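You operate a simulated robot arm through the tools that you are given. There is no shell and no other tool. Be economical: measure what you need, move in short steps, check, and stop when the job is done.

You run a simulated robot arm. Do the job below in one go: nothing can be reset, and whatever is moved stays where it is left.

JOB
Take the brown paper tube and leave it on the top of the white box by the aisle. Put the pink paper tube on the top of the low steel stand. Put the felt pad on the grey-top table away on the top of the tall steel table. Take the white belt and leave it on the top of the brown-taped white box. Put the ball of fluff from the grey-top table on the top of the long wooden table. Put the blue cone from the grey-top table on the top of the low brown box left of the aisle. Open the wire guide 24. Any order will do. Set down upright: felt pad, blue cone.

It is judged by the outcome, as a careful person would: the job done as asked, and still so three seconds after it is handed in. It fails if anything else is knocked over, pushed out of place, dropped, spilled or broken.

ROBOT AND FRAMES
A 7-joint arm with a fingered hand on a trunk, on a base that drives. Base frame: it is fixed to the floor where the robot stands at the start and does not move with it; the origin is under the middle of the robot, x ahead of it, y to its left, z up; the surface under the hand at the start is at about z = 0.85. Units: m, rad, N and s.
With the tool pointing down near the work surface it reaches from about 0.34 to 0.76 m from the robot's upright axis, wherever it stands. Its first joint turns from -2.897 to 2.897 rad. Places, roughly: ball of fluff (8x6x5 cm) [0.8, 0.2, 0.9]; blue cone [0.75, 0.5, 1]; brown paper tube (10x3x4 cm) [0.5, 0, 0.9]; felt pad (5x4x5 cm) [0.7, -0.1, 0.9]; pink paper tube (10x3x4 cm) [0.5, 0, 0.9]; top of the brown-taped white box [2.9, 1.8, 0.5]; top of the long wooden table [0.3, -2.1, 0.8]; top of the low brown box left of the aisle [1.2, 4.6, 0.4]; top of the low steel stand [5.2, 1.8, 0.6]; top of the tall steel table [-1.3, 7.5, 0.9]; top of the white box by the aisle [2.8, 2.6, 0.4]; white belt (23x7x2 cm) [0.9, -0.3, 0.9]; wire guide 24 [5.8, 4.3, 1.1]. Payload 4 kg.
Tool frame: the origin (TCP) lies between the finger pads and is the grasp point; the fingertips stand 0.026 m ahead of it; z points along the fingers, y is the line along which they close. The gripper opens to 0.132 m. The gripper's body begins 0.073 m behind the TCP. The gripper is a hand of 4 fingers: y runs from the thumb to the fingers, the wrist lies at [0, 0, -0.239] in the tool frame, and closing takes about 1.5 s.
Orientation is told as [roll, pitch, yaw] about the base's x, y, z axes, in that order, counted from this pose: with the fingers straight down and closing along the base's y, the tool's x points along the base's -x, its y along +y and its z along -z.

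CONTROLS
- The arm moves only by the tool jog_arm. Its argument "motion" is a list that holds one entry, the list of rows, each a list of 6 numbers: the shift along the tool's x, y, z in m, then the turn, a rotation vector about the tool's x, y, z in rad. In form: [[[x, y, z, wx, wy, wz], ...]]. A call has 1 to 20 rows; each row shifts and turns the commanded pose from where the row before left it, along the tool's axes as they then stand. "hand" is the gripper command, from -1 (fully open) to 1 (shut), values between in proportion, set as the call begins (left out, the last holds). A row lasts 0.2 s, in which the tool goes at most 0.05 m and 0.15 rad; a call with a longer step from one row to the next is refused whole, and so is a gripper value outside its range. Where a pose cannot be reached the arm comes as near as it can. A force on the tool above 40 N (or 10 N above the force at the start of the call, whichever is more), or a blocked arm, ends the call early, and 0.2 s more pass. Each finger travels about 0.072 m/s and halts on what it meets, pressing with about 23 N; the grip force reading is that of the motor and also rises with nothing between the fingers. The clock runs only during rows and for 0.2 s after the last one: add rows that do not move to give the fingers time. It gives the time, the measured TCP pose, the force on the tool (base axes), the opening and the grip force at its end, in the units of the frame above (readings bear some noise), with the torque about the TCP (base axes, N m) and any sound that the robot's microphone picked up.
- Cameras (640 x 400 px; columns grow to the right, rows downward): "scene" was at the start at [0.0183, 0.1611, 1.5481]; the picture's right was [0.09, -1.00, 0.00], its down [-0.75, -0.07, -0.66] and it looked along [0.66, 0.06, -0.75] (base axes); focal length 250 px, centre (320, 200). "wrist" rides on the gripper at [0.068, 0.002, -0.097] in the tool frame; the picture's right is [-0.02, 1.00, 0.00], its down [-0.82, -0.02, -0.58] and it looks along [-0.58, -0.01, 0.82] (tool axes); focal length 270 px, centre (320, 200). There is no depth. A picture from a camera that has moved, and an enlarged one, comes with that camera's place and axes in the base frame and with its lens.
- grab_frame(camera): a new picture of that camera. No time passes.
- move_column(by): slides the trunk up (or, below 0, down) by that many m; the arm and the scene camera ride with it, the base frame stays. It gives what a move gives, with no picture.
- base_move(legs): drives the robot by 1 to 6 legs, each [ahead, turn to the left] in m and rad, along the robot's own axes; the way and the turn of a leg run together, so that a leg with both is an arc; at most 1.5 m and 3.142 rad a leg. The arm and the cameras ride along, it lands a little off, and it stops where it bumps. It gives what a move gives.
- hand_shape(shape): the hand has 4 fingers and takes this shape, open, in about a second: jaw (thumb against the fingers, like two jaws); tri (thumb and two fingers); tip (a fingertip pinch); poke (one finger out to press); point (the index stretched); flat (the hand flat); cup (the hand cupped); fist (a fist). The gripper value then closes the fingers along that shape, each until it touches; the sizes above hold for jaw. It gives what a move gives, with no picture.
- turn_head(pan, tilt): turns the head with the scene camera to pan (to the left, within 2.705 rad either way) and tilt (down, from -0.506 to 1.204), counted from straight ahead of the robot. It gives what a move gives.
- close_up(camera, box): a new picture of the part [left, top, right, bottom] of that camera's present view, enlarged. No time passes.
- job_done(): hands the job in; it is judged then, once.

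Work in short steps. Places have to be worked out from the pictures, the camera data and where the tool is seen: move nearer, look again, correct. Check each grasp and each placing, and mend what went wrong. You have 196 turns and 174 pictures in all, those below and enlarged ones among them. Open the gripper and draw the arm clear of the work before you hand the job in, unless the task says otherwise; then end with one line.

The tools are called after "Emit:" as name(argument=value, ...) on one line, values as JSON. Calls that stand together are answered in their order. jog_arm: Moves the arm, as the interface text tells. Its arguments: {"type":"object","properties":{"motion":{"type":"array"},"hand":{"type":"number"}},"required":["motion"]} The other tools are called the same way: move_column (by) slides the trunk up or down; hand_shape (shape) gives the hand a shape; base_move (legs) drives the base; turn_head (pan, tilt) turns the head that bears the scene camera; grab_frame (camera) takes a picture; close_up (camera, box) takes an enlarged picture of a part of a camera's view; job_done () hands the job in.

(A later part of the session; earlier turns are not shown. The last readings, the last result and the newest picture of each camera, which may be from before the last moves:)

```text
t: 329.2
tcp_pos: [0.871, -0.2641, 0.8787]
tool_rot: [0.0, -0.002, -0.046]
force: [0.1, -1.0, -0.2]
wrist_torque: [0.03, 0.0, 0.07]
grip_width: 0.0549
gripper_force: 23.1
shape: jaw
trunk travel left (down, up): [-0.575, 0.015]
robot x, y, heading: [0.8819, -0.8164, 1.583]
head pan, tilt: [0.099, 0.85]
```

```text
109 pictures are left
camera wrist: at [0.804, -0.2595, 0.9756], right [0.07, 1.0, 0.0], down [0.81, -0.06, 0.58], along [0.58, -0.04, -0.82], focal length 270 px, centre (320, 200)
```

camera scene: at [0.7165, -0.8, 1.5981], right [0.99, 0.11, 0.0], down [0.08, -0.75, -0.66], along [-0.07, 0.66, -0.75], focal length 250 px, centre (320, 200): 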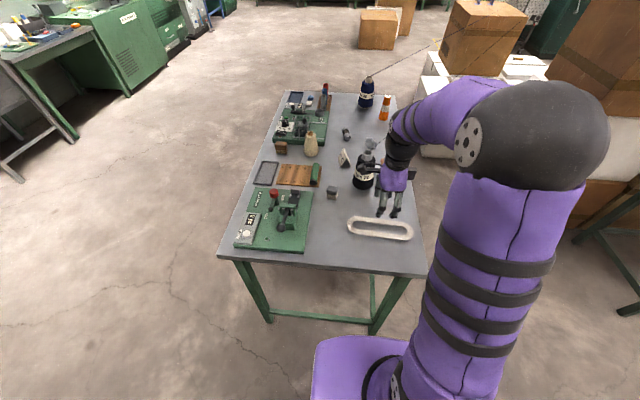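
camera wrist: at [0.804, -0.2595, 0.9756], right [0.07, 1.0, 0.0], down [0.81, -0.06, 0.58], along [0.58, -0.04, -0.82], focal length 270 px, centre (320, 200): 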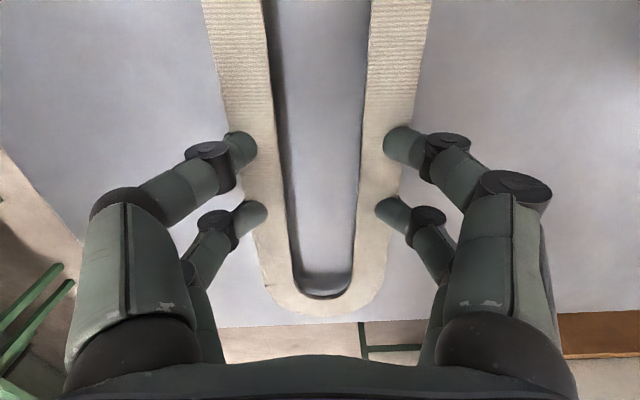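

Gripping it at 5.5 cm. I lift it gently and check.

Emit:
jog_arm(motion=[[[0, 0, -0.02, 0, 0, 0], [0, 0, -0.03, 0, 0, 0], [0, 0, -0.03, 0, 0, 0], [0, 0, -0.04, 0, 0, 0], [0, 0, -0.04, 0, 0, 0], [0, 0, 0, 0, 0, 0]]])

Emit:
grab_frame(camera="wrist")

Emit:
grab_frame(camera="scene")

```text
t: 330.6
tcp_pos: [0.8712, -0.2653, 1.0392]
tool_rot: [0.0, 0.001, -0.045]
force: [-0.1, -0.5, -0.7]
wrist_torque: [0.03, -0.02, 0.01]
grip_width: 0.0549
gripper_force: 23.6
shape: jaw
trunk travel left (down, up): [-0.575, 0.015]
robot x, y, heading: [0.8755, -0.8181, 1.584]
head pan, tilt: [0.099, 0.85]
```

```text
108 pictures are left
camera wrist: at [0.804, -0.2597, 1.136], right [0.07, 1.0, 0.0], down [0.81, -0.06, 0.58], along [0.58, -0.04, -0.82], focal length 270 px, centre (320, 200)
```

wrist: 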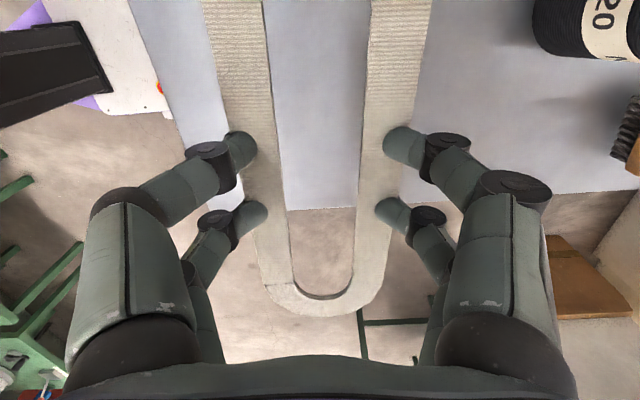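

```text
107 pictures are left
camera scene: at [0.7165, -0.8, 1.598], right [0.99, 0.11, 0.0], down [0.08, -0.75, -0.66], along [-0.07, 0.66, -0.75], focal length 250 px, centre (320, 200)
```

scene: 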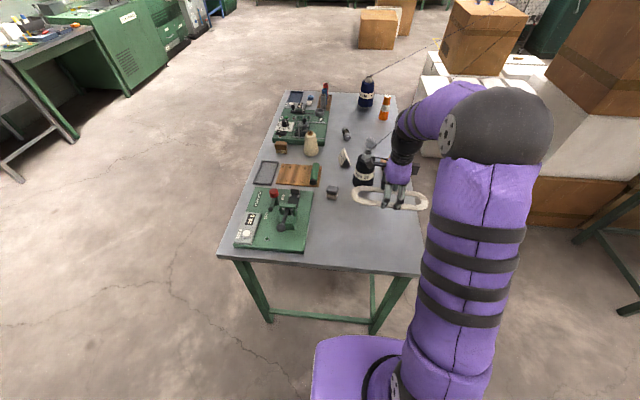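

Belt is held flat. I take the known left route: around the front of the table, toward the aisle.

Emit:
base_move(legs=[[-0.28, 0], [0, 1.56], [1.4, 0], [0, -1.57], [1.5, 0], [0, -0.32]])

```text
t: 355.8
tcp_pos: [-0.3498, 0.9197, 1.039]
tool_rot: [-0.001, -0.002, -0.373]
force: [0.6, 0.8, -0.5]
wrist_torque: [0.02, 0.04, -0.04]
grip_width: 0.0541
gripper_force: 23.3
shape: jaw
trunk travel left (down, up): [-0.575, 0.015]
robot x, y, heading: [-0.5221, 0.3962, 1.256]
head pan, tilt: [0.099, 0.85]
```

Emit:
base_move(legs=[[1.1, 0], [1.1, 0], [1.11, 0], [0, -1.24], [1.45, 0], [1.45, 0]])

Emit:
turn_head(pan=-0.9, tilt=0.6)

Emit:
grab_frame(camera="scene")

```text
t: 388.9
tcp_pos: [3.9543, 3.6539, 1.0378]
tool_rot: [-0.002, 0.0, -1.595]
force: [0.2, 0.2, 0.0]
wrist_torque: [0.03, 0.01, -0.04]
grip_width: 0.0538
gripper_force: 23.0
shape: jaw
trunk travel left (down, up): [-0.575, 0.015]
robot x, y, heading: [3.4007, 3.6345, 0.031]
head pan, tilt: [0.099, 0.85]
```

```text
t: 390.2
tcp_pos: [3.9542, 3.6546, 1.0376]
tool_rot: [-0.002, -0.001, -1.596]
force: [0.2, 0.1, -0.1]
wrist_torque: [0.01, 0.04, 0.0]
grip_width: 0.0542
gripper_force: 23.2
shape: jaw
trunk travel left (down, up): [-0.575, 0.015]
robot x, y, heading: [3.3997, 3.6361, 0.026]
head pan, tilt: [-0.901, 0.6]
```

```text
106 pictures are left
camera scene: at [3.3949, 3.7208, 1.6189], right [-0.76, -0.65, 0.0], down [-0.36, 0.43, -0.82], along [0.53, -0.63, -0.57], focal length 250 px, centre (320, 200)
```

scene: 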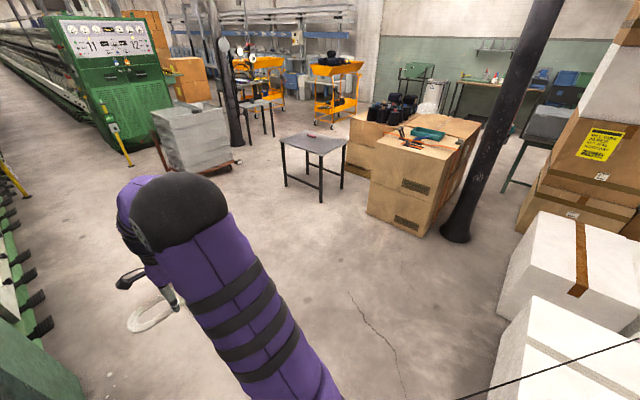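

I plan to come in backwards to avoid the post: heading −0.8 to (4.25, 2.76), turn, reverse to about (3.59, 2.15), then face −x toward the taped box.

Emit:
base_move(legs=[[0, -0.83], [1.22, 0], [0, 1.55], [-0.88, 0], [0, 2.39]])

Emit:
turn_head(pan=0.1, tilt=0.8)

Emit:
grab_frame(camera="scene")

```text
t: 409.6
tcp_pos: [3.7218, 2.7113, 1.0383]
tool_rot: [0.0, 0.002, -0.25]
force: [0.3, -0.2, -0.5]
wrist_torque: [0.02, 0.0, 0.02]
grip_width: 0.0534
gripper_force: 23.4
shape: jaw
trunk travel left (down, up): [-0.575, 0.015]
robot x, y, heading: [3.6161, 2.1681, 1.372]
head pan, tilt: [-0.901, 0.6]
stopped in leg 5: the robot was blocked; the commanded pose is now the measured one
```

```text
t: 410.8
tcp_pos: [3.7213, 2.71, 1.0381]
tool_rot: [-0.001, 0.0, -0.252]
force: [0.1, -1.3, -1.8]
wrist_torque: [-0.02, 0.01, -0.01]
grip_width: 0.0531
gripper_force: 22.7
shape: jaw
trunk travel left (down, up): [-0.575, 0.015]
robot x, y, heading: [3.618, 2.1675, 1.369]
head pan, tilt: [0.099, 0.799]
```

```text
105 pictures are left
camera scene: at [3.4618, 2.2218, 1.6021], right [0.99, -0.1, 0.0], down [-0.07, -0.71, -0.7], along [0.07, 0.69, -0.72], focal length 250 px, centre (320, 200)
```

scene: 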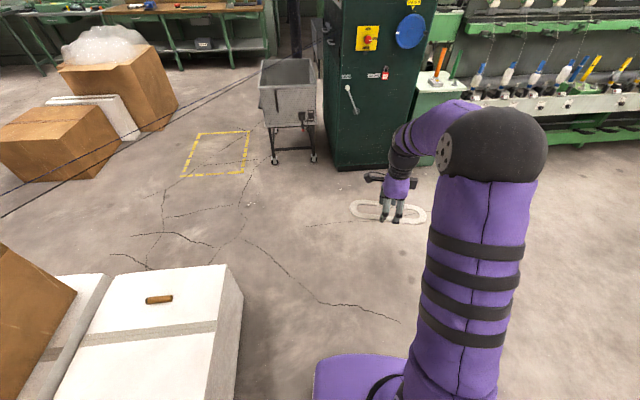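

Blocked by something behind. I look down and back to see what the base touched.

Emit:
turn_head(pan=2.4, tilt=0.95)

Emit:
grab_frame(camera="scene")

Emit:
turn_head(pan=-2.4, tilt=0.95)

Emit:
grab_frame(camera="scene")

```text
t: 412.9
tcp_pos: [3.7222, 2.7095, 1.038]
tool_rot: [0.001, 0.001, -0.252]
force: [0.1, 0.5, -0.6]
wrist_torque: [-0.04, 0.01, -0.01]
grip_width: 0.0533
gripper_force: 22.8
shape: jaw
trunk travel left (down, up): [-0.575, 0.015]
robot x, y, heading: [3.6135, 2.1655, 1.369]
head pan, tilt: [2.4, 0.949]
```

```text
104 pictures are left
camera scene: at [3.3947, 2.0989, 1.5905], right [-0.59, 0.81, 0.0], down [0.66, 0.48, -0.58], along [-0.47, -0.34, -0.81], focal length 250 px, centre (320, 200)
```

scene: 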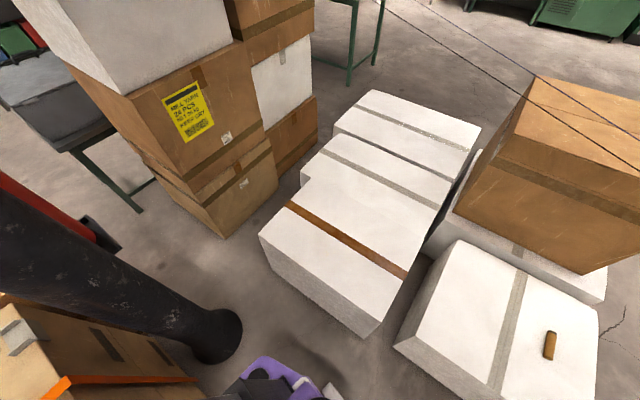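

```text
t: 416.8
tcp_pos: [3.7219, 2.7107, 1.0377]
tool_rot: [0.0, -0.001, -0.251]
force: [0.2, 0.9, -0.4]
wrist_torque: [0.01, 0.01, -0.02]
grip_width: 0.0532
gripper_force: 22.8
shape: jaw
trunk travel left (down, up): [-0.575, 0.015]
robot x, y, heading: [3.6132, 2.1686, 1.372]
head pan, tilt: [-2.4, 0.949]
```

```text
103 pictures are left
camera scene: at [3.491, 2.0792, 1.5905], right [-0.86, -0.51, 0.0], down [-0.42, 0.7, -0.58], along [0.3, -0.5, -0.81], focal length 250 px, centre (320, 200)
```

scene: 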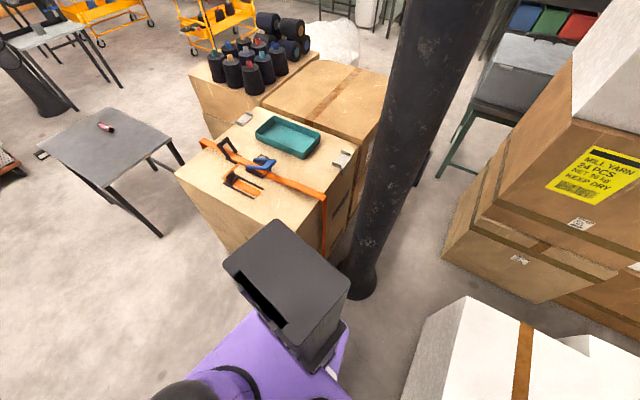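

The rear overhang touched the steel post. I move forward clear of it, then turn toward the box and approach.

Emit:
base_move(legs=[[0.28, 0], [0, 2.32], [0.12, 0]])

Emit:
turn_head(pan=0.2, tilt=0.85)

Emit:
grab_frame(camera="scene")

```text
t: 425.7
tcp_pos: [3.1058, 2.0873, 1.0391]
tool_rot: [0.0, 0.001, 2.081]
force: [-0.4, -0.3, -1.3]
wrist_torque: [0.04, 0.02, -0.01]
grip_width: 0.0532
gripper_force: 23.0
shape: jaw
trunk travel left (down, up): [-0.575, 0.015]
robot x, y, heading: [3.5725, 2.382, -2.591]
head pan, tilt: [-2.4, 0.949]
```

```text
t: 428.0
tcp_pos: [3.1053, 2.0858, 1.038]
tool_rot: [0.0, 0.002, 2.08]
force: [-0.7, -0.9, 0.0]
wrist_torque: [0.01, 0.0, 0.01]
grip_width: 0.0524
gripper_force: 22.6
shape: jaw
trunk travel left (down, up): [-0.575, 0.015]
robot x, y, heading: [3.5728, 2.3844, -2.59]
head pan, tilt: [0.201, 0.85]
```

```text
102 pictures are left
camera scene: at [3.646, 2.2317, 1.598], right [-0.68, 0.73, 0.0], down [0.55, 0.51, -0.66], along [-0.48, -0.45, -0.75], focal length 250 px, centre (320, 200)
```

scene: 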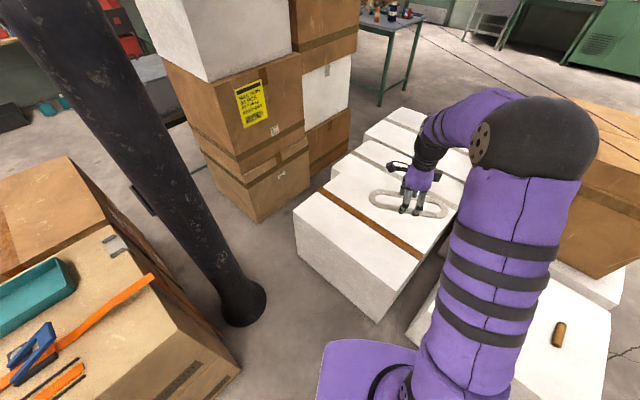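

I ease 7 cm closer, lower the trunk and move the belt over the box middle.

Emit:
base_move(legs=[[0.07, 0]])

Emit:
move_column(by=-0.3)

Emit:
jog_arm(motion=[[[0.009, 0.04, 0, 0, 0, 0], [0, 0.05, 0, 0, 0, 0], [0, 0.05, 0, 0, 0, 0], [0, 0, 0, 0, 0, 0]]])

Emit:
grab_frame(camera="wrist")

Emit:
grab_frame(camera="scene")

```text
t: 429.0
tcp_pos: [3.0439, 2.0482, 1.0384]
tool_rot: [0.001, 0.0, 2.083]
force: [-1.1, -0.7, -0.6]
wrist_torque: [-0.01, 0.01, 0.0]
grip_width: 0.0525
gripper_force: 23.1
shape: jaw
trunk travel left (down, up): [-0.575, 0.015]
robot x, y, heading: [3.514, 2.3439, -2.585]
head pan, tilt: [0.201, 0.85]
```

```text
t: 432.0
tcp_pos: [3.0447, 2.0508, 0.7385]
tool_rot: [-0.001, 0.001, 2.083]
force: [-0.2, -0.8, -0.6]
wrist_torque: [-0.01, 0.03, -0.01]
grip_width: 0.0528
gripper_force: 22.8
shape: jaw
trunk travel left (down, up): [-0.275, 0.315]
robot x, y, heading: [3.5152, 2.3463, -2.586]
head pan, tilt: [0.201, 0.85]
```

```text
t: 433.0
tcp_pos: [2.9294, 1.9751, 0.7385]
tool_rot: [-0.001, 0.001, 2.083]
force: [-0.2, 0.1, -0.1]
wrist_torque: [0.0, 0.02, -0.02]
grip_width: 0.0527
gripper_force: 23.2
shape: jaw
trunk travel left (down, up): [-0.275, 0.315]
robot x, y, heading: [3.5127, 2.3454, -2.583]
head pan, tilt: [0.201, 0.85]
```

```text
101 pictures are left
camera wrist: at [2.9616, 1.9136, 0.8355], right [-0.88, -0.47, 0.0], down [-0.38, 0.72, 0.58], along [-0.27, 0.51, -0.82], focal length 270 px, centre (320, 200)
```

wrist: 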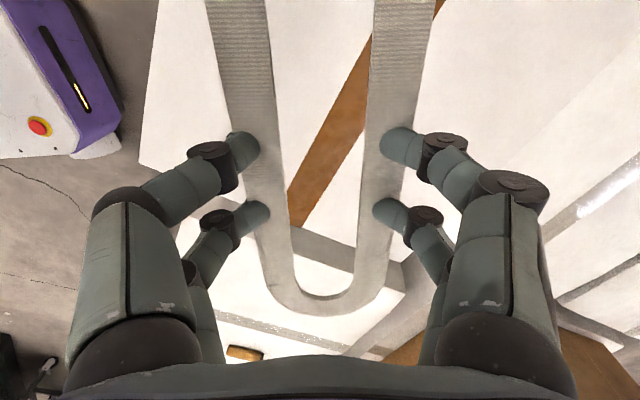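

```text
100 pictures are left
camera scene: at [3.586, 2.1946, 1.298], right [-0.69, 0.73, 0.0], down [0.55, 0.51, -0.66], along [-0.48, -0.45, -0.75], focal length 250 px, centre (320, 200)
```

scene: 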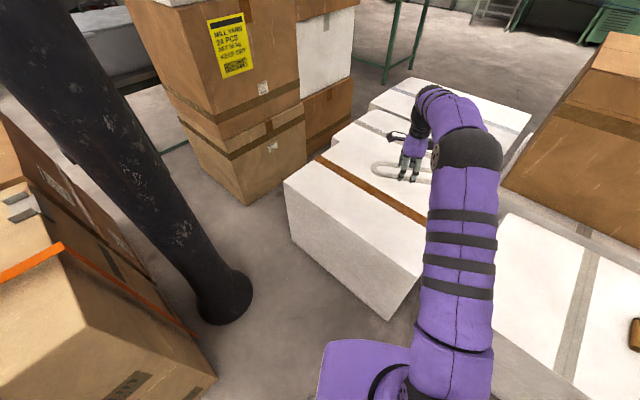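

Over the box with margin all around. I descend until touch.

Emit:
jog_arm(motion=[[[0, 0, 0.04, 0, 0, 0], [0, 0, 0.04, 0, 0, 0], [0, 0, 0.04, 0, 0, 0], [0, 0, 0.03, 0, 0, 0], [0, 0, 0.01, 0, 0, 0], [0, 0, 0.006, 0, 0, 0], [0, 0, 0.006, 0, 0, 0], [0, 0, 0.006, 0, 0, 0], [0, 0, 0.005, 0, 0, 0], [0, 0, 0.005, 0, 0, 0], [0, 0, 0.005, 0, 0, 0], [0, 0, 0.005, 0, 0, 0], [0, 0, 0.005, 0, 0, 0], [0, 0, 0.005, 0, 0, 0], [0, 0, 0.005, 0, 0, 0]]])

Emit:
grab_frame(camera="wrist")

```text
t: 436.2
tcp_pos: [2.926, 1.9727, 0.5268]
tool_rot: [0.003, 0.001, 2.083]
force: [1.8, 1.5, 9.8]
wrist_torque: [0.02, -0.15, 0.0]
grip_width: 0.0528
gripper_force: 22.9
shape: jaw
trunk travel left (down, up): [-0.275, 0.315]
robot x, y, heading: [3.5099, 2.3476, -2.587]
head pan, tilt: [0.201, 0.85]
```

```text
99 pictures are left
camera wrist: at [2.9603, 1.9138, 0.6245], right [-0.88, -0.47, 0.0], down [-0.38, 0.72, 0.58], along [-0.27, 0.51, -0.82], focal length 270 px, centre (320, 200)
```

wrist: 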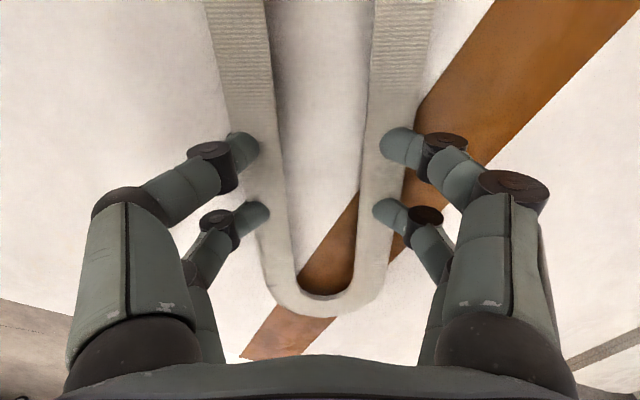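

Touching with ~10 N. I release and rise.

Emit:
jog_arm(motion=[[[0, 0, 0, 0, 0, 0], [0, 0, 0, 0, 0, 0], [0, 0, 0, 0, 0, 0], [0, 0, 0, 0, 0, 0], [0, 0, -0.02, 0, 0, 0], [0, 0, -0.03, 0, 0, 0], [0, 0, -0.04, 0, 0, 0], [0, 0, -0.04, 0, 0, 0], [0, 0, -0.04, 0, 0, 0], [0, 0, 0, 0, 0, 0]]], hand=-0.4)

Emit:
grab_frame(camera="wrist")

```text
t: 438.4
tcp_pos: [2.9279, 1.9737, 0.6959]
tool_rot: [0.0, 0.0, 2.081]
force: [-0.4, -0.2, 0.1]
wrist_torque: [0.0, 0.0, 0.02]
grip_width: 0.0924
gripper_force: 0.1
shape: jaw
trunk travel left (down, up): [-0.275, 0.315]
robot x, y, heading: [3.5111, 2.3469, -2.588]
head pan, tilt: [0.201, 0.85]
```

```text
98 pictures are left
camera wrist: at [2.9603, 1.9141, 0.7933], right [-0.88, -0.47, 0.0], down [-0.38, 0.72, 0.58], along [-0.27, 0.51, -0.82], focal length 270 px, centre (320, 200)
```

wrist: 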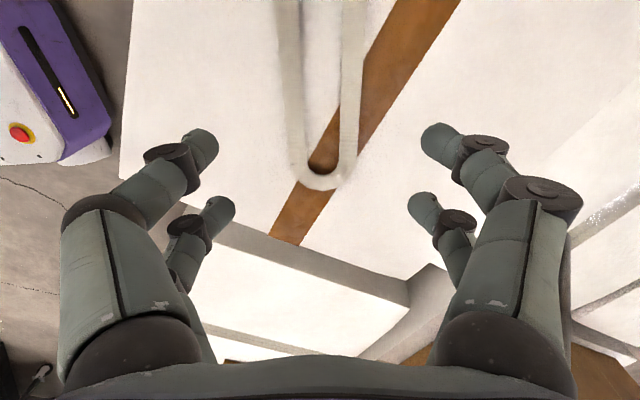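

Belt rests well on the taped box. I tuck the arm, raise the trunk and drive back along the aisle.

Emit:
jog_arm(motion=[[[0, -0.05, 0, 0, 0, 0], [0, -0.05, 0, 0, 0, 0], [0, -0.05, 0, 0, 0, 0], [0, -0.04, 0, 0, 0, 0], [0, 0, 0, 0, 0, 0]]])

Emit:
move_column(by=0.315)

Emit:
base_move(legs=[[-0.25, 0], [0, -1.75], [1.15, 0], [0, 1.2], [1.4, 0], [1.4, 0]])

```text
t: 439.6
tcp_pos: [3.094, 2.0678, 0.6957]
tool_rot: [0.001, -0.001, 2.081]
force: [0.1, -0.6, 0.1]
wrist_torque: [0.01, 0.01, 0.01]
grip_width: 0.0925
gripper_force: 0.0
shape: jaw
trunk travel left (down, up): [-0.275, 0.315]
robot x, y, heading: [3.511, 2.3455, -2.586]
head pan, tilt: [0.201, 0.85]
```

```text
t: 442.8
tcp_pos: [3.0936, 2.0678, 1.0109]
tool_rot: [-0.001, 0.0, 2.083]
force: [-0.1, 0.1, -0.4]
wrist_torque: [0.04, -0.01, 0.0]
grip_width: 0.0922
gripper_force: 0.2
shape: jaw
trunk travel left (down, up): [-0.59, 0.0]
robot x, y, heading: [3.5102, 2.344, -2.586]
head pan, tilt: [0.201, 0.85]
```

```text
t: 471.2
tcp_pos: [0.0061, 3.505, 1.0109]
tool_rot: [0.0, 0.0, 1.541]
force: [1.1, -0.4, 0.5]
wrist_torque: [0.02, 0.0, 0.01]
grip_width: 0.0923
gripper_force: 0.0
shape: jaw
trunk travel left (down, up): [-0.59, 0.0]
robot x, y, heading: [0.5052, 3.5307, -3.125]
head pan, tilt: [0.201, 0.85]
```

Now for the blue cone: I raise the hand and drive to the table's left side (0.65, 1.2), facing −y.

Emit:
jog_arm(motion=[[[0, 0, -0.05, 0, 0, 0], [0, -0.03, -0.04, 0, 0, 0], [0, -0.03, -0.04, 0, 0, 0], [0, 0, 0, 0, 0, 0]]])

Emit:
base_move(legs=[[0, 1.615], [1.15, 0], [1.15, 0]])

Emit:
turn_head(pan=0.1, tilt=0.85)

Emit:
grab_frame(camera="scene")

Emit:
grab_frame(camera="wrist")

```text
t: 472.2
tcp_pos: [0.0664, 3.5034, 1.1407]
tool_rot: [-0.003, -0.001, 1.542]
force: [1.0, -0.3, -0.4]
wrist_torque: [0.02, 0.01, 0.02]
grip_width: 0.092
gripper_force: 0.0
shape: jaw
trunk travel left (down, up): [-0.59, 0.0]
robot x, y, heading: [0.507, 3.5335, -3.128]
head pan, tilt: [0.201, 0.85]
```

```text
t: 487.8
tcp_pos: [0.6803, 0.7962, 1.1417]
tool_rot: [-0.001, -0.001, -3.124]
force: [0.2, 0.5, -0.2]
wrist_torque: [0.0, -0.01, -0.03]
grip_width: 0.092
gripper_force: 0.0
shape: jaw
trunk travel left (down, up): [-0.59, 0.0]
robot x, y, heading: [0.6334, 1.2364, -1.513]
head pan, tilt: [0.201, 0.85]
```

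```text
t: 488.5
tcp_pos: [0.6803, 0.7972, 1.1406]
tool_rot: [0.0, 0.0, -3.122]
force: [0.4, 0.6, -0.2]
wrist_torque: [-0.01, 0.04, -0.01]
grip_width: 0.0922
gripper_force: 0.1
shape: jaw
trunk travel left (down, up): [-0.59, 0.0]
robot x, y, heading: [0.6334, 1.2324, -1.509]
head pan, tilt: [0.099, 0.85]
```

```text
97 pictures are left
camera scene: at [0.794, 1.2305, 1.613], right [-0.99, -0.16, 0.0], down [-0.12, 0.74, -0.66], along [0.11, -0.65, -0.75], focal length 250 px, centre (320, 200)
```

scene: 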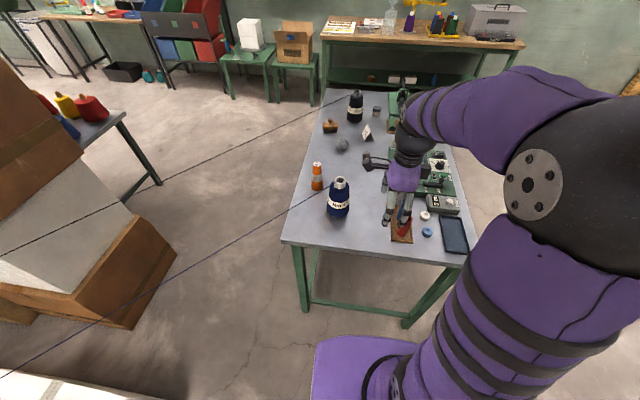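

```text
96 pictures are left
camera wrist: at [0.7494, 0.7979, 1.2383], right [-0.01, -1.0, 0.0], down [-0.82, 0.01, 0.58], along [-0.58, 0.0, -0.82], focal length 270 px, centre (320, 200)
```

wrist: 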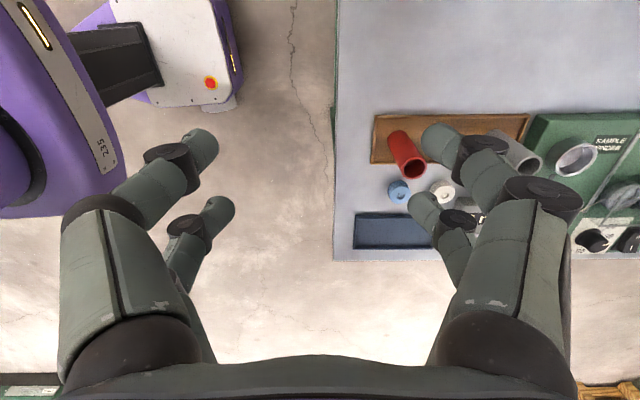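

Cone base centre is about (0.83, 0.60), top ≈1.0. I move above it, open fully, and check with the wrist camera.

Emit:
jog_arm(motion=[[[0.03, 0.039, 0, 0, 0, 0], [0.03, 0.039, 0, 0, 0, 0], [0.03, 0.039, 0, 0, 0, 0], [0.03, 0.039, 0, 0, 0, 0], [0.03, 0.039, 0, 0, 0, 0], [0, 0, 0, 0, 0, 0]]], hand=-1)

Emit:
grab_frame(camera="wrist")

Emit:
close_up(camera="scene", box=[270, 120, 430, 250])

```text
t: 489.9
tcp_pos: [0.834, 0.6073, 1.1401]
tool_rot: [0.001, -0.003, -3.124]
force: [0.7, -0.5, -0.7]
wrist_torque: [0.06, 0.03, -0.03]
grip_width: 0.1321
gripper_force: 0.1
shape: jaw
trunk travel left (down, up): [-0.59, 0.0]
robot x, y, heading: [0.6313, 1.2394, -1.51]
head pan, tilt: [0.099, 0.85]
```

```text
95 pictures are left
camera wrist: at [0.9037, 0.6066, 1.2386], right [-0.01, -1.0, 0.0], down [-0.82, 0.01, 0.58], along [-0.58, 0.0, -0.82], focal length 270 px, centre (320, 200)
```

wrist: 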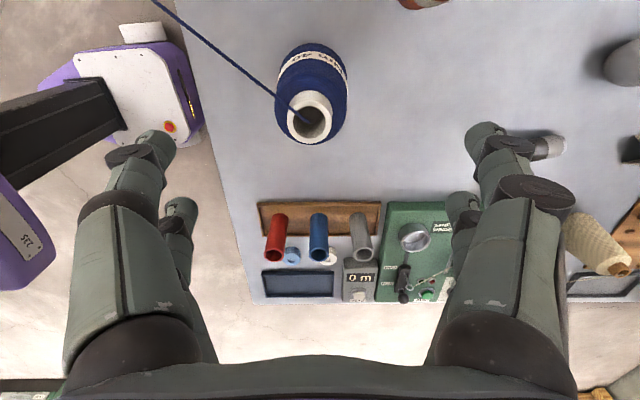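

```text
3.08 times, centred on (350, 185) of scene
camera zoom: at [0.7942, 1.2305, 1.613], right [-0.99, -0.16, 0.0], down [-0.12, 0.74, -0.66], along [0.11, -0.65, -0.75], focal length 770 px, centre (228, 246)
```

zoom: 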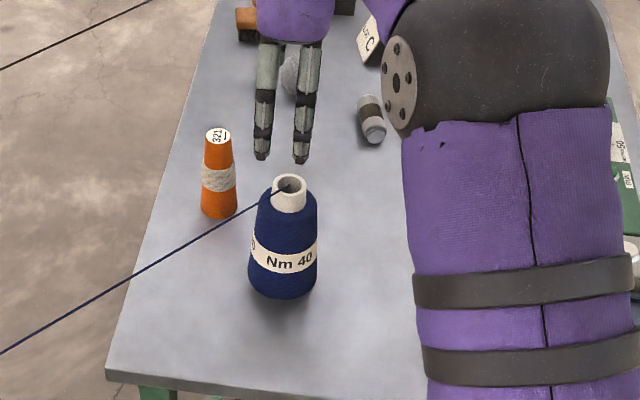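

Collar centre is (0.829, 0.613). I correct and descend around the cone to z≈0.945.

Emit:
jog_arm(motion=[[[-0.005, -0.006, 0.02, 0, 0, 0], [0, 0, 0.04, 0, 0, 0], [0, 0, 0.04, 0, 0, 0], [0, 0, 0.04, 0, 0, 0], [0, 0, 0.03, 0, 0, 0], [0, 0, 0.02, 0, 0, 0], [0, 0, 0, 0, 0, 0]]])

Emit:
grab_frame(camera="wrist")

Emit:
close_up(camera="scene", box=[270, 120, 430, 250])

```text
t: 491.5
tcp_pos: [0.8301, 0.6121, 0.9508]
tool_rot: [0.002, 0.0, -3.123]
force: [0.6, -0.5, -0.1]
wrist_torque: [-0.03, -0.01, 0.0]
grip_width: 0.1319
gripper_force: 0.1
shape: jaw
trunk travel left (down, up): [-0.59, 0.0]
robot x, y, heading: [0.6278, 1.2365, -1.506]
head pan, tilt: [0.099, 0.85]
```

```text
93 pictures are left
camera wrist: at [0.8983, 0.6123, 1.0474], right [-0.01, -1.0, 0.0], down [-0.82, 0.01, 0.58], along [-0.58, 0.0, -0.82], focal length 270 px, centre (320, 200)
```

wrist: 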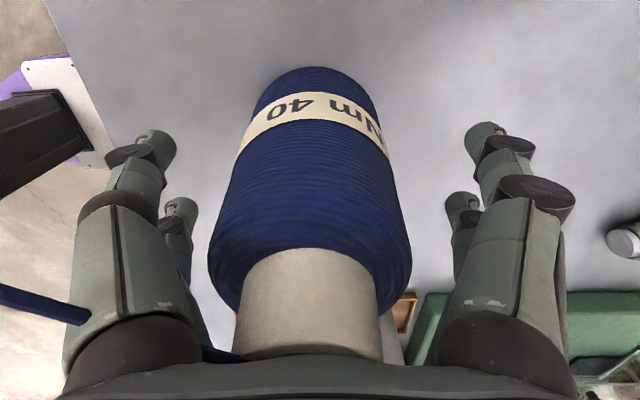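

```text
3.08 times, centred on (350, 185) of scene
camera zoom: at [0.794, 1.2304, 1.613], right [-0.99, -0.16, 0.0], down [-0.12, 0.74, -0.66], along [0.11, -0.65, -0.75], focal length 770 px, centre (228, 246)
```

zoom: 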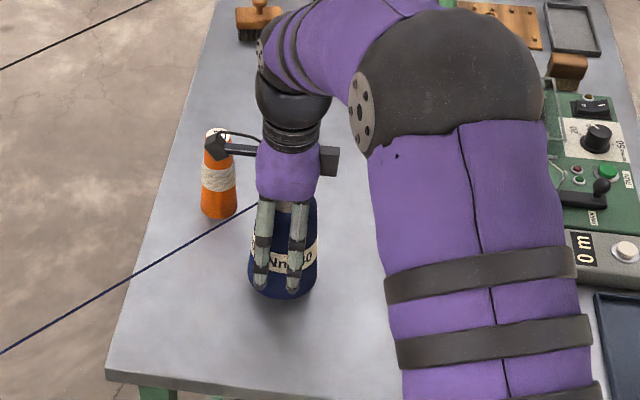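

The cone is centred between the fingers, its collar just under the palm. I close.

Emit:
jog_arm(motion=[[[0, 0, 0, 0, 0, 0], [0, 0, 0, 0, 0, 0], [0, 0, 0, 0, 0, 0], [0, 0, 0, 0, 0, 0], [0, 0, 0, 0, 0, 0], [0, 0, 0, 0, 0, 0]]], hand=1)

Emit:
jog_arm(motion=[[[0, 0, -0.01, 0, 0, 0], [0, 0, -0.02, 0, 0, 0], [0, 0, -0.03, 0, 0, 0], [0, 0, -0.04, 0, 0, 0], [0, 0, -0.04, 0, 0, 0], [0, 0, 0, 0, 0, 0]]])

Emit:
grab_frame(camera="wrist")

Emit:
close_up(camera="scene", box=[220, 80, 430, 250])

```text
t: 492.9
tcp_pos: [0.8295, 0.6121, 0.9507]
tool_rot: [0.002, 0.001, -3.123]
force: [-0.2, -0.4, -0.3]
wrist_torque: [0.05, 0.04, 0.03]
grip_width: 0.059
gripper_force: 23.0
shape: jaw
trunk travel left (down, up): [-0.59, 0.0]
robot x, y, heading: [0.6295, 1.2366, -1.512]
head pan, tilt: [0.099, 0.85]
```

```text
t: 494.3
tcp_pos: [0.8273, 0.6124, 1.0894]
tool_rot: [-0.001, 0.0, -3.123]
force: [0.4, -0.5, -4.2]
wrist_torque: [-0.04, -0.04, -0.03]
grip_width: 0.0589
gripper_force: 22.9
shape: jaw
trunk travel left (down, up): [-0.59, 0.0]
robot x, y, heading: [0.634, 1.237, -1.511]
head pan, tilt: [0.099, 0.85]
```

```text
91 pictures are left
camera wrist: at [0.8978, 0.6123, 1.1877], right [-0.01, -1.0, 0.0], down [-0.82, 0.0, 0.58], along [-0.58, 0.0, -0.82], focal length 270 px, centre (320, 200)
```

wrist: 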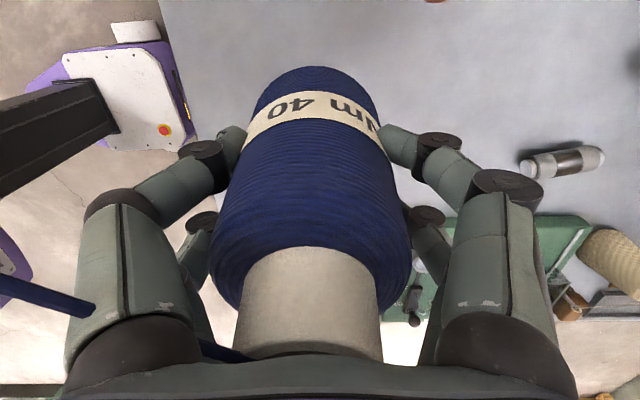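

```text
2.35 times, centred on (325, 165) of scene
camera zoom: at [0.7941, 1.2301, 1.613], right [-0.99, -0.16, 0.0], down [-0.12, 0.74, -0.66], along [0.11, -0.65, -0.75], focal length 589 px, centre (308, 282)
```

zoom: 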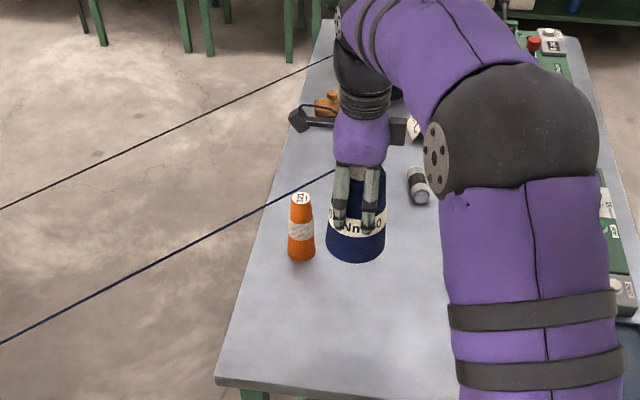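

Cone is held (the yarn just trails). I reverse away and look toward the low brown box.

Emit:
base_move(legs=[[-1.1, 0], [-1.0, 0], [0, 2.3]])

Emit:
turn_head(pan=0.0, tilt=0.7)

Emit:
grab_frame(camera="scene")

```text
t: 510.8
tcp_pos: [0.8213, 3.8988, 1.0901]
tool_rot: [0.001, 0.001, -0.826]
force: [0.8, 0.0, -4.7]
wrist_torque: [0.0, 0.01, -0.01]
grip_width: 0.0584
gripper_force: 22.8
shape: jaw
trunk travel left (down, up): [-0.59, 0.0]
robot x, y, heading: [0.4816, 3.3371, 0.793]
head pan, tilt: [0.099, 0.85]
```

```text
t: 511.5
tcp_pos: [0.8211, 3.9009, 1.091]
tool_rot: [-0.001, 0.0, -0.824]
force: [-0.8, 0.4, -4.4]
wrist_torque: [0.05, -0.01, 0.03]
grip_width: 0.0581
gripper_force: 23.0
shape: jaw
trunk travel left (down, up): [-0.59, 0.0]
robot x, y, heading: [0.4836, 3.3425, 0.789]
head pan, tilt: [0.0, 0.7]
```

```text
89 pictures are left
camera scene: at [0.3923, 3.466, 1.6252], right [0.71, -0.7, 0.0], down [-0.45, -0.46, -0.76], along [0.54, 0.54, -0.64], focal length 250 px, centre (320, 200)
```

scene: 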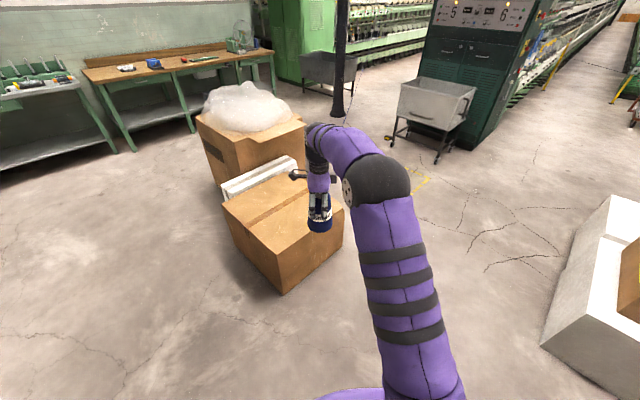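

Box top spans about x 0.88–1.5, y 4.3–4.93. I drive 0.76 m straight ahead and turn a bit left so the cone comes over it.

Emit:
base_move(legs=[[0.76, 0], [0, 0.41]])

Emit:
move_column(by=-0.4)

Emit:
grab_frame(camera="scene")

Emit:
grab_frame(camera="wrist")

```text
t: 516.9
tcp_pos: [1.1183, 4.5262, 1.0893]
tool_rot: [0.0, -0.003, -0.426]
force: [-0.2, -0.5, -3.9]
wrist_torque: [0.06, 0.01, -0.03]
grip_width: 0.0583
gripper_force: 23.3
shape: jaw
trunk travel left (down, up): [-0.59, 0.0]
robot x, y, heading: [1.0201, 3.8764, 1.189]
head pan, tilt: [0.0, 0.7]
```

```text
t: 520.7
tcp_pos: [1.1183, 4.5256, 0.6888]
tool_rot: [0.0, -0.001, -0.429]
force: [0.2, -0.1, -4.9]
wrist_torque: [0.02, 0.02, -0.02]
grip_width: 0.0581
gripper_force: 23.0
shape: jaw
trunk travel left (down, up): [-0.19, 0.4]
robot x, y, heading: [1.0242, 3.8734, 1.188]
head pan, tilt: [0.0, 0.7]
```

```text
88 pictures are left
camera scene: at [0.8916, 3.9592, 1.2253], right [0.93, -0.37, 0.0], down [-0.24, -0.6, -0.76], along [0.29, 0.71, -0.64], focal length 250 px, centre (320, 200)
```

scene: 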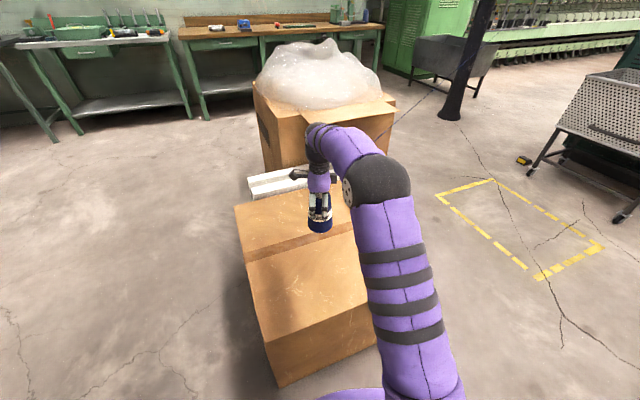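

```text
87 pictures are left
camera wrist: at [1.0572, 4.5562, 0.7873], right [0.44, 0.9, 0.0], down [0.73, -0.36, 0.58], along [0.52, -0.25, -0.82], focal length 270 px, centre (320, 200)
```

wrist: 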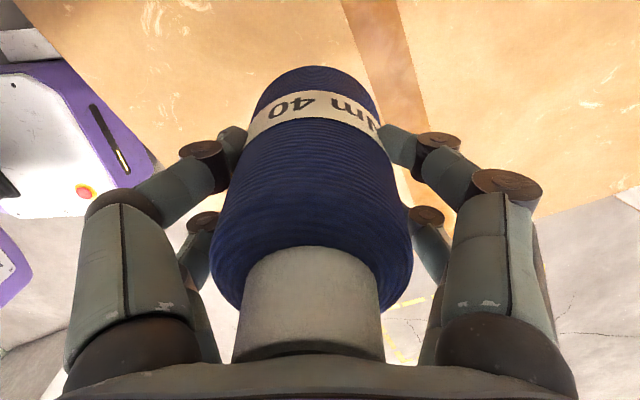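

Over the near half beside the tape. I descend until the base touches.

Emit:
jog_arm(motion=[[[0, 0, 0.04, 0, 0, 0], [0, 0, 0.04, 0, 0, 0], [0, 0, 0.04, 0, 0, 0], [0, 0, 0.03, 0, 0, 0], [0, 0, 0.01, 0, 0, 0], [0, 0, 0.005, 0, 0, 0], [0, 0, 0.005, 0, 0, 0], [0, 0, 0.004, 0, 0, 0], [0, 0, 0.004, 0, 0, 0], [0, 0, 0.004, 0, 0, 0], [0, 0, 0.004, 0, 0, 0]]])

Emit:
grab_frame(camera="scene")

```text
t: 521.8
tcp_pos: [1.1187, 4.5289, 0.5493]
tool_rot: [0.015, 0.006, -0.428]
force: [-0.1, -10.3, 25.7]
wrist_torque: [-0.77, 0.29, 0.06]
grip_width: 0.0599
gripper_force: 23.2
shape: jaw
trunk travel left (down, up): [-0.19, 0.4]
robot x, y, heading: [1.0213, 3.8782, 1.188]
head pan, tilt: [0.0, 0.7]
stopped in row 5: the force on the tool passed its limit at 50 N (the readings are from after the stop); the commanded pose is now the measured one
```

```text
86 pictures are left
camera scene: at [0.8913, 3.9564, 1.2259], right [0.93, -0.37, 0.0], down [-0.24, -0.6, -0.77], along [0.29, 0.71, -0.64], focal length 250 px, centre (320, 200)
```

scene: 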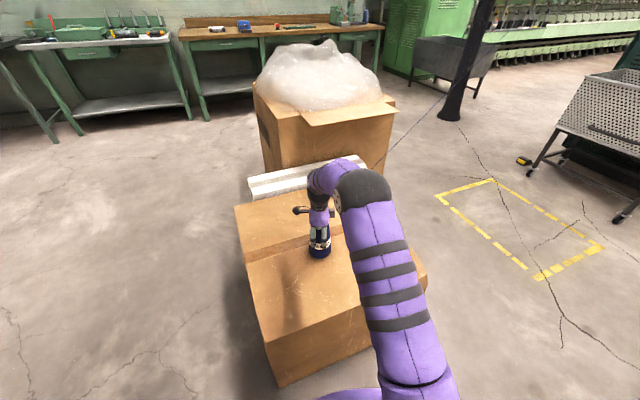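

Contact at z≈0.549. I ease up 3 mm and level the tool before release.

Emit:
jog_arm(motion=[[[0, 0, -0.003, 0.016, 0, 0], [0, 0, 0, 0, 0, 0]]])

```text
t: 522.4
tcp_pos: [1.119, 4.5287, 0.5489]
tool_rot: [-0.002, 0.003, -0.428]
force: [0.5, -5.2, 19.7]
wrist_torque: [-0.06, 0.03, 0.05]
grip_width: 0.0598
gripper_force: 23.1
shape: jaw
trunk travel left (down, up): [-0.19, 0.4]
robot x, y, heading: [1.0225, 3.8783, 1.19]
head pan, tilt: [0.0, 0.7]
```

Emit:
jog_arm(motion=[[[0, 0, -0.003, 0, 0, 0], [0, 0, 0, 0, 0, 0]]])

Emit:
jog_arm(motion=[[[0, 0, 0, 0, 0, 0], [0, 0, 0, 0, 0, 0], [0, 0, 0, 0, 0, 0], [0, 0, 0, 0, 0, 0], [0, 0, 0, 0, 0, 0], [0, 0, 0, 0, 0, 0]]], hand=-1)

Emit:
grab_frame(camera="wrist")

```text
t: 523.0
tcp_pos: [1.119, 4.5286, 0.5488]
tool_rot: [-0.008, -0.001, -0.428]
force: [0.1, -1.2, 2.9]
wrist_torque: [0.2, -0.06, 0.03]
grip_width: 0.0597
gripper_force: 22.8
shape: jaw
trunk travel left (down, up): [-0.19, 0.4]
robot x, y, heading: [1.0243, 3.8777, 1.188]
head pan, tilt: [0.0, 0.7]
```

```text
t: 524.4
tcp_pos: [1.1196, 4.5301, 0.5506]
tool_rot: [-0.006, 0.001, -0.427]
force: [0.3, -0.3, 0.3]
wrist_torque: [-0.05, -0.01, 0.0]
grip_width: 0.1318
gripper_force: 0.0
shape: jaw
trunk travel left (down, up): [-0.19, 0.4]
robot x, y, heading: [1.0224, 3.8803, 1.188]
head pan, tilt: [0.0, 0.7]
```

```text
85 pictures are left
camera wrist: at [1.0587, 4.5597, 0.648], right [0.44, 0.9, -0.01], down [0.74, -0.36, 0.58], along [0.52, -0.26, -0.82], focal length 270 px, centre (320, 200)
```

wrist: 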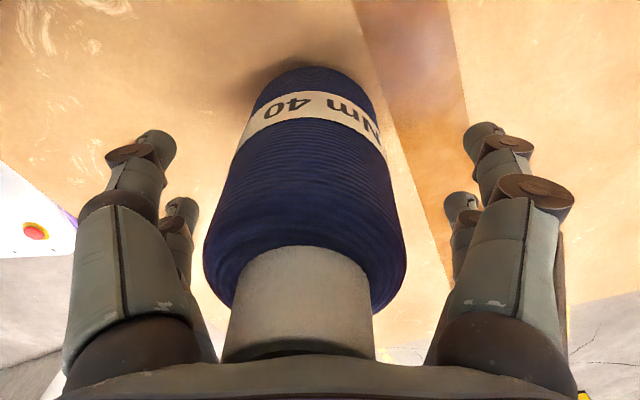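

The cone stands upright. I rise straight up and check.

Emit:
jog_arm(motion=[[[0, 0, -0.02, 0, 0, 0], [0, 0, -0.03, 0, 0, 0], [0, 0, -0.04, 0, 0, 0], [0, 0, -0.04, 0, 0, 0], [0, 0, -0.04, 0, 0, 0], [0, 0, 0, 0, 0, 0]]])

Emit:
move_column(by=0.4)

Emit:
grab_frame(camera="scene")

```text
t: 525.8
tcp_pos: [1.1203, 4.5297, 0.721]
tool_rot: [-0.004, 0.003, -0.429]
force: [-0.3, -0.5, 0.7]
wrist_torque: [0.03, 0.04, -0.01]
grip_width: 0.1318
gripper_force: 0.1
shape: jaw
trunk travel left (down, up): [-0.19, 0.4]
robot x, y, heading: [1.0266, 3.8749, 1.186]
head pan, tilt: [0.0, 0.7]
```

```text
t: 529.7
tcp_pos: [1.1185, 4.5297, 1.1203]
tool_rot: [-0.005, 0.0, -0.428]
force: [0.0, 0.8, 0.4]
wrist_torque: [0.01, -0.02, 0.01]
grip_width: 0.1319
gripper_force: 0.1
shape: jaw
trunk travel left (down, up): [-0.59, 0.0]
robot x, y, heading: [1.0235, 3.8761, 1.183]
head pan, tilt: [0.0, 0.7]
```

```text
84 pictures are left
camera scene: at [0.8916, 3.9591, 1.6253], right [0.93, -0.37, 0.0], down [-0.24, -0.6, -0.76], along [0.29, 0.71, -0.64], focal length 250 px, centre (320, 200)
```

scene: 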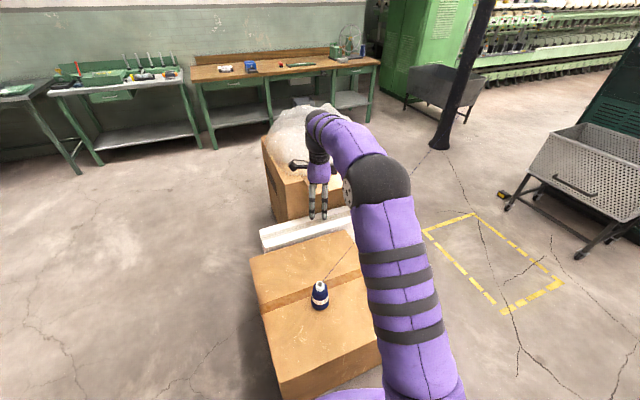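

Cone is upright on the box. Next the felt pad: I tuck the arm and drive back to the table front.

Emit:
jog_arm(motion=[[[-0.03, -0.04, 0, 0, 0, 0], [-0.03, -0.04, 0, 0, 0, 0], [-0.03, -0.04, 0, 0, 0, 0], [-0.03, -0.03, 0, 0, 0, 0], [0, 0, 0, 0, 0, 0]]], hand=0)

Emit:
base_move(legs=[[-0.55, 0], [0, -3.12], [1.2, 0], [1.2, 0], [1.2, 0], [0, 1.937]])

```text
t: 530.9
tcp_pos: [1.1659, 4.3443, 1.1207]
tool_rot: [-0.005, 0.005, -0.427]
force: [-0.4, -0.3, 0.0]
wrist_torque: [0.01, -0.02, 0.03]
grip_width: 0.0665
gripper_force: 0.1
shape: jaw
trunk travel left (down, up): [-0.59, 0.0]
robot x, y, heading: [1.0266, 3.8739, 1.187]
head pan, tilt: [0.0, 0.7]
```

```text
t: 564.4
tcp_pos: [-0.0709, 0.0887, 1.1203]
tool_rot: [-0.006, 0.001, -1.636]
force: [0.4, -0.1, -0.6]
wrist_torque: [0.0, 0.02, 0.0]
grip_width: 0.0667
gripper_force: 0.1
shape: jaw
trunk travel left (down, up): [-0.59, 0.0]
robot x, y, heading: [-0.5589, 0.0579, -0.019]
head pan, tilt: [0.0, 0.7]
```

Emit:
base_move(legs=[[0.575, -0.01]])

Emit:
turn_head(pan=0.1, tilt=0.85)

Emit:
jog_arm(motion=[[[-0.04, 0.03, 0, 0, 0, 0], [-0.04, 0.03, 0, 0, 0, 0], [-0.04, 0.03, 0, 0, 0, 0], [-0.03, 0.03, 0, 0, 0, 0], [0, 0, 0, 0, 0, 0]]])

Emit:
grab_frame(camera="scene")

Emit:
grab_frame(camera="wrist")

```text
t: 567.7
tcp_pos: [0.504, 0.0719, 1.1209]
tool_rot: [-0.005, 0.003, -1.642]
force: [0.2, -0.1, 0.1]
wrist_torque: [0.01, -0.02, -0.01]
grip_width: 0.0666
gripper_force: 0.0
shape: jaw
trunk travel left (down, up): [-0.59, 0.0]
robot x, y, heading: [0.0169, 0.0436, -0.025]
head pan, tilt: [0.0, 0.7]
```

```text
t: 568.4
tcp_pos: [0.5046, 0.0743, 1.1208]
tool_rot: [-0.004, 0.001, -1.641]
force: [0.4, -0.7, 0.4]
wrist_torque: [0.0, -0.01, 0.01]
grip_width: 0.0663
gripper_force: 0.1
shape: jaw
trunk travel left (down, up): [-0.59, 0.0]
robot x, y, heading: [0.0196, 0.042, -0.027]
head pan, tilt: [0.099, 0.85]
```

```text
t: 569.6
tcp_pos: [0.6157, -0.0844, 1.1197]
tool_rot: [-0.006, 0.003, -1.643]
force: [0.1, -0.7, -0.5]
wrist_torque: [0.02, -0.02, -0.02]
grip_width: 0.0665
gripper_force: 0.2
shape: jaw
trunk travel left (down, up): [-0.59, 0.0]
robot x, y, heading: [0.0185, 0.043, -0.032]
head pan, tilt: [0.099, 0.85]
```

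```text
83 pictures are left
camera scene: at [0.0396, 0.2042, 1.6131], right [0.07, -1.0, 0.0], down [-0.75, -0.05, -0.66], along [0.66, 0.05, -0.75], focal length 250 px, centre (320, 200)
```

scene: 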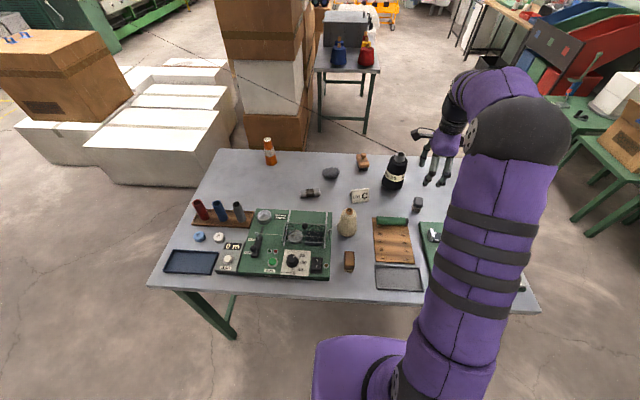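

```text
82 pictures are left
camera wrist: at [0.6224, -0.0159, 1.2168], right [1.0, -0.1, -0.01], down [-0.08, -0.81, 0.58], along [-0.06, -0.57, -0.82], focal length 270 px, centre (320, 200)
```

wrist: 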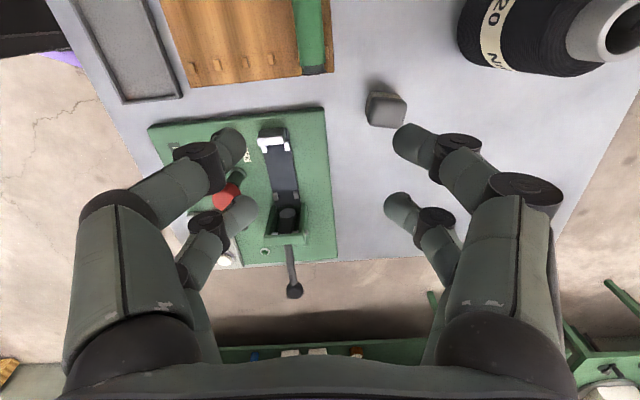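

The pad is at about (0.688, -0.114). The black cone is close in x, so I'll close along y: move over and turn the hand back to yaw 0.

Emit:
jog_arm(motion=[[[-0.011, 0.038, 0, 0, 0, 0], [-0.011, 0.038, 0, 0, 0, 0], [0, 0, 0, 0, 0, -0.149], [0, 0, 0, 0, 0, -0.149], [0, 0, 0, 0, 0, -0.149], [0, 0, 0, 0, 0, -0.149], [0, 0, 0, 0, 0, -0.149], [0, 0, 0, 0, 0, -0.149], [0, 0, 0, 0, 0, -0.149], [0, 0, 0, 0, 0, -0.149], [0, 0, 0, 0, 0, -0.149], [0, 0, 0, 0, 0, -0.149], [0, 0, 0, 0, 0, -0.149], [0, 0, 0.04, 0, 0, 0], [0, 0, 0.04, 0, 0, 0], [0, 0, 0, 0, 0, 0]]], hand=-0.3)

Emit:
grab_frame(camera="wrist")

```text
t: 573.0
tcp_pos: [0.6877, -0.1117, 1.0409]
tool_rot: [0.003, 0.005, -0.001]
force: [0.0, 0.4, 0.2]
wrist_torque: [0.0, -0.01, 0.03]
grip_width: 0.0854
gripper_force: 0.1
shape: jaw
trunk travel left (down, up): [-0.59, 0.0]
robot x, y, heading: [0.0213, 0.0401, -0.027]
head pan, tilt: [0.099, 0.85]
```

```text
81 pictures are left
camera wrist: at [0.6202, -0.1097, 1.1374], right [0.03, 1.0, 0.0], down [0.82, -0.02, 0.57], along [0.57, -0.01, -0.82], focal length 270 px, centre (320, 200)
```

wrist: 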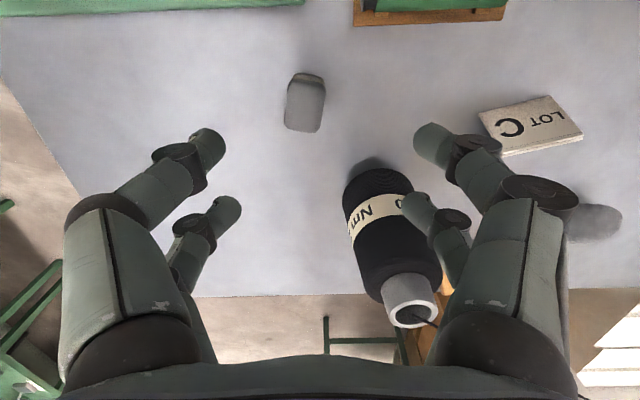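

Pad centre refined to (0.691, -0.123), ~3.6 cm wide in y. I shift and descend.

Emit:
jog_arm(motion=[[[-0.003, -0.011, 0.02, 0, 0, 0], [0, 0, 0.04, 0, 0, 0], [0, 0, 0.04, 0, 0, 0], [0, 0, 0.03, 0, 0, 0], [0, 0, 0.024, 0, 0, 0], [0, 0, 0, 0, 0, 0]]])

Emit:
grab_frame(camera="wrist")

```text
t: 574.4
tcp_pos: [0.6902, -0.1228, 0.8844]
tool_rot: [0.004, 0.005, -0.005]
force: [0.2, -0.2, 0.4]
wrist_torque: [0.02, -0.02, 0.01]
grip_width: 0.0854
gripper_force: 0.0
shape: jaw
trunk travel left (down, up): [-0.59, 0.0]
robot x, y, heading: [0.0185, 0.0454, -0.028]
head pan, tilt: [0.099, 0.85]
```

```text
80 pictures are left
camera wrist: at [0.623, -0.1211, 0.9823], right [0.03, 1.0, 0.0], down [0.82, -0.02, 0.57], along [0.57, -0.01, -0.82], focal length 270 px, centre (320, 200)
```

wrist: 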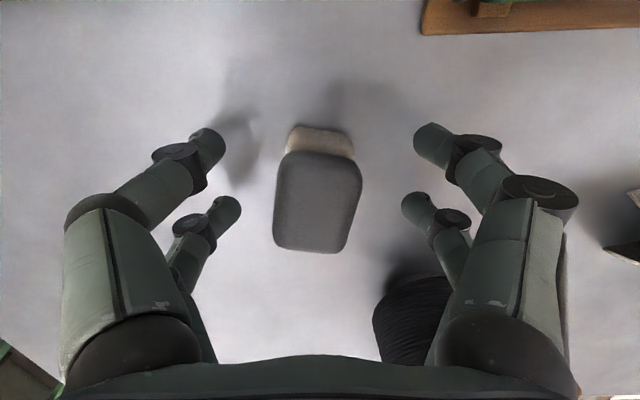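

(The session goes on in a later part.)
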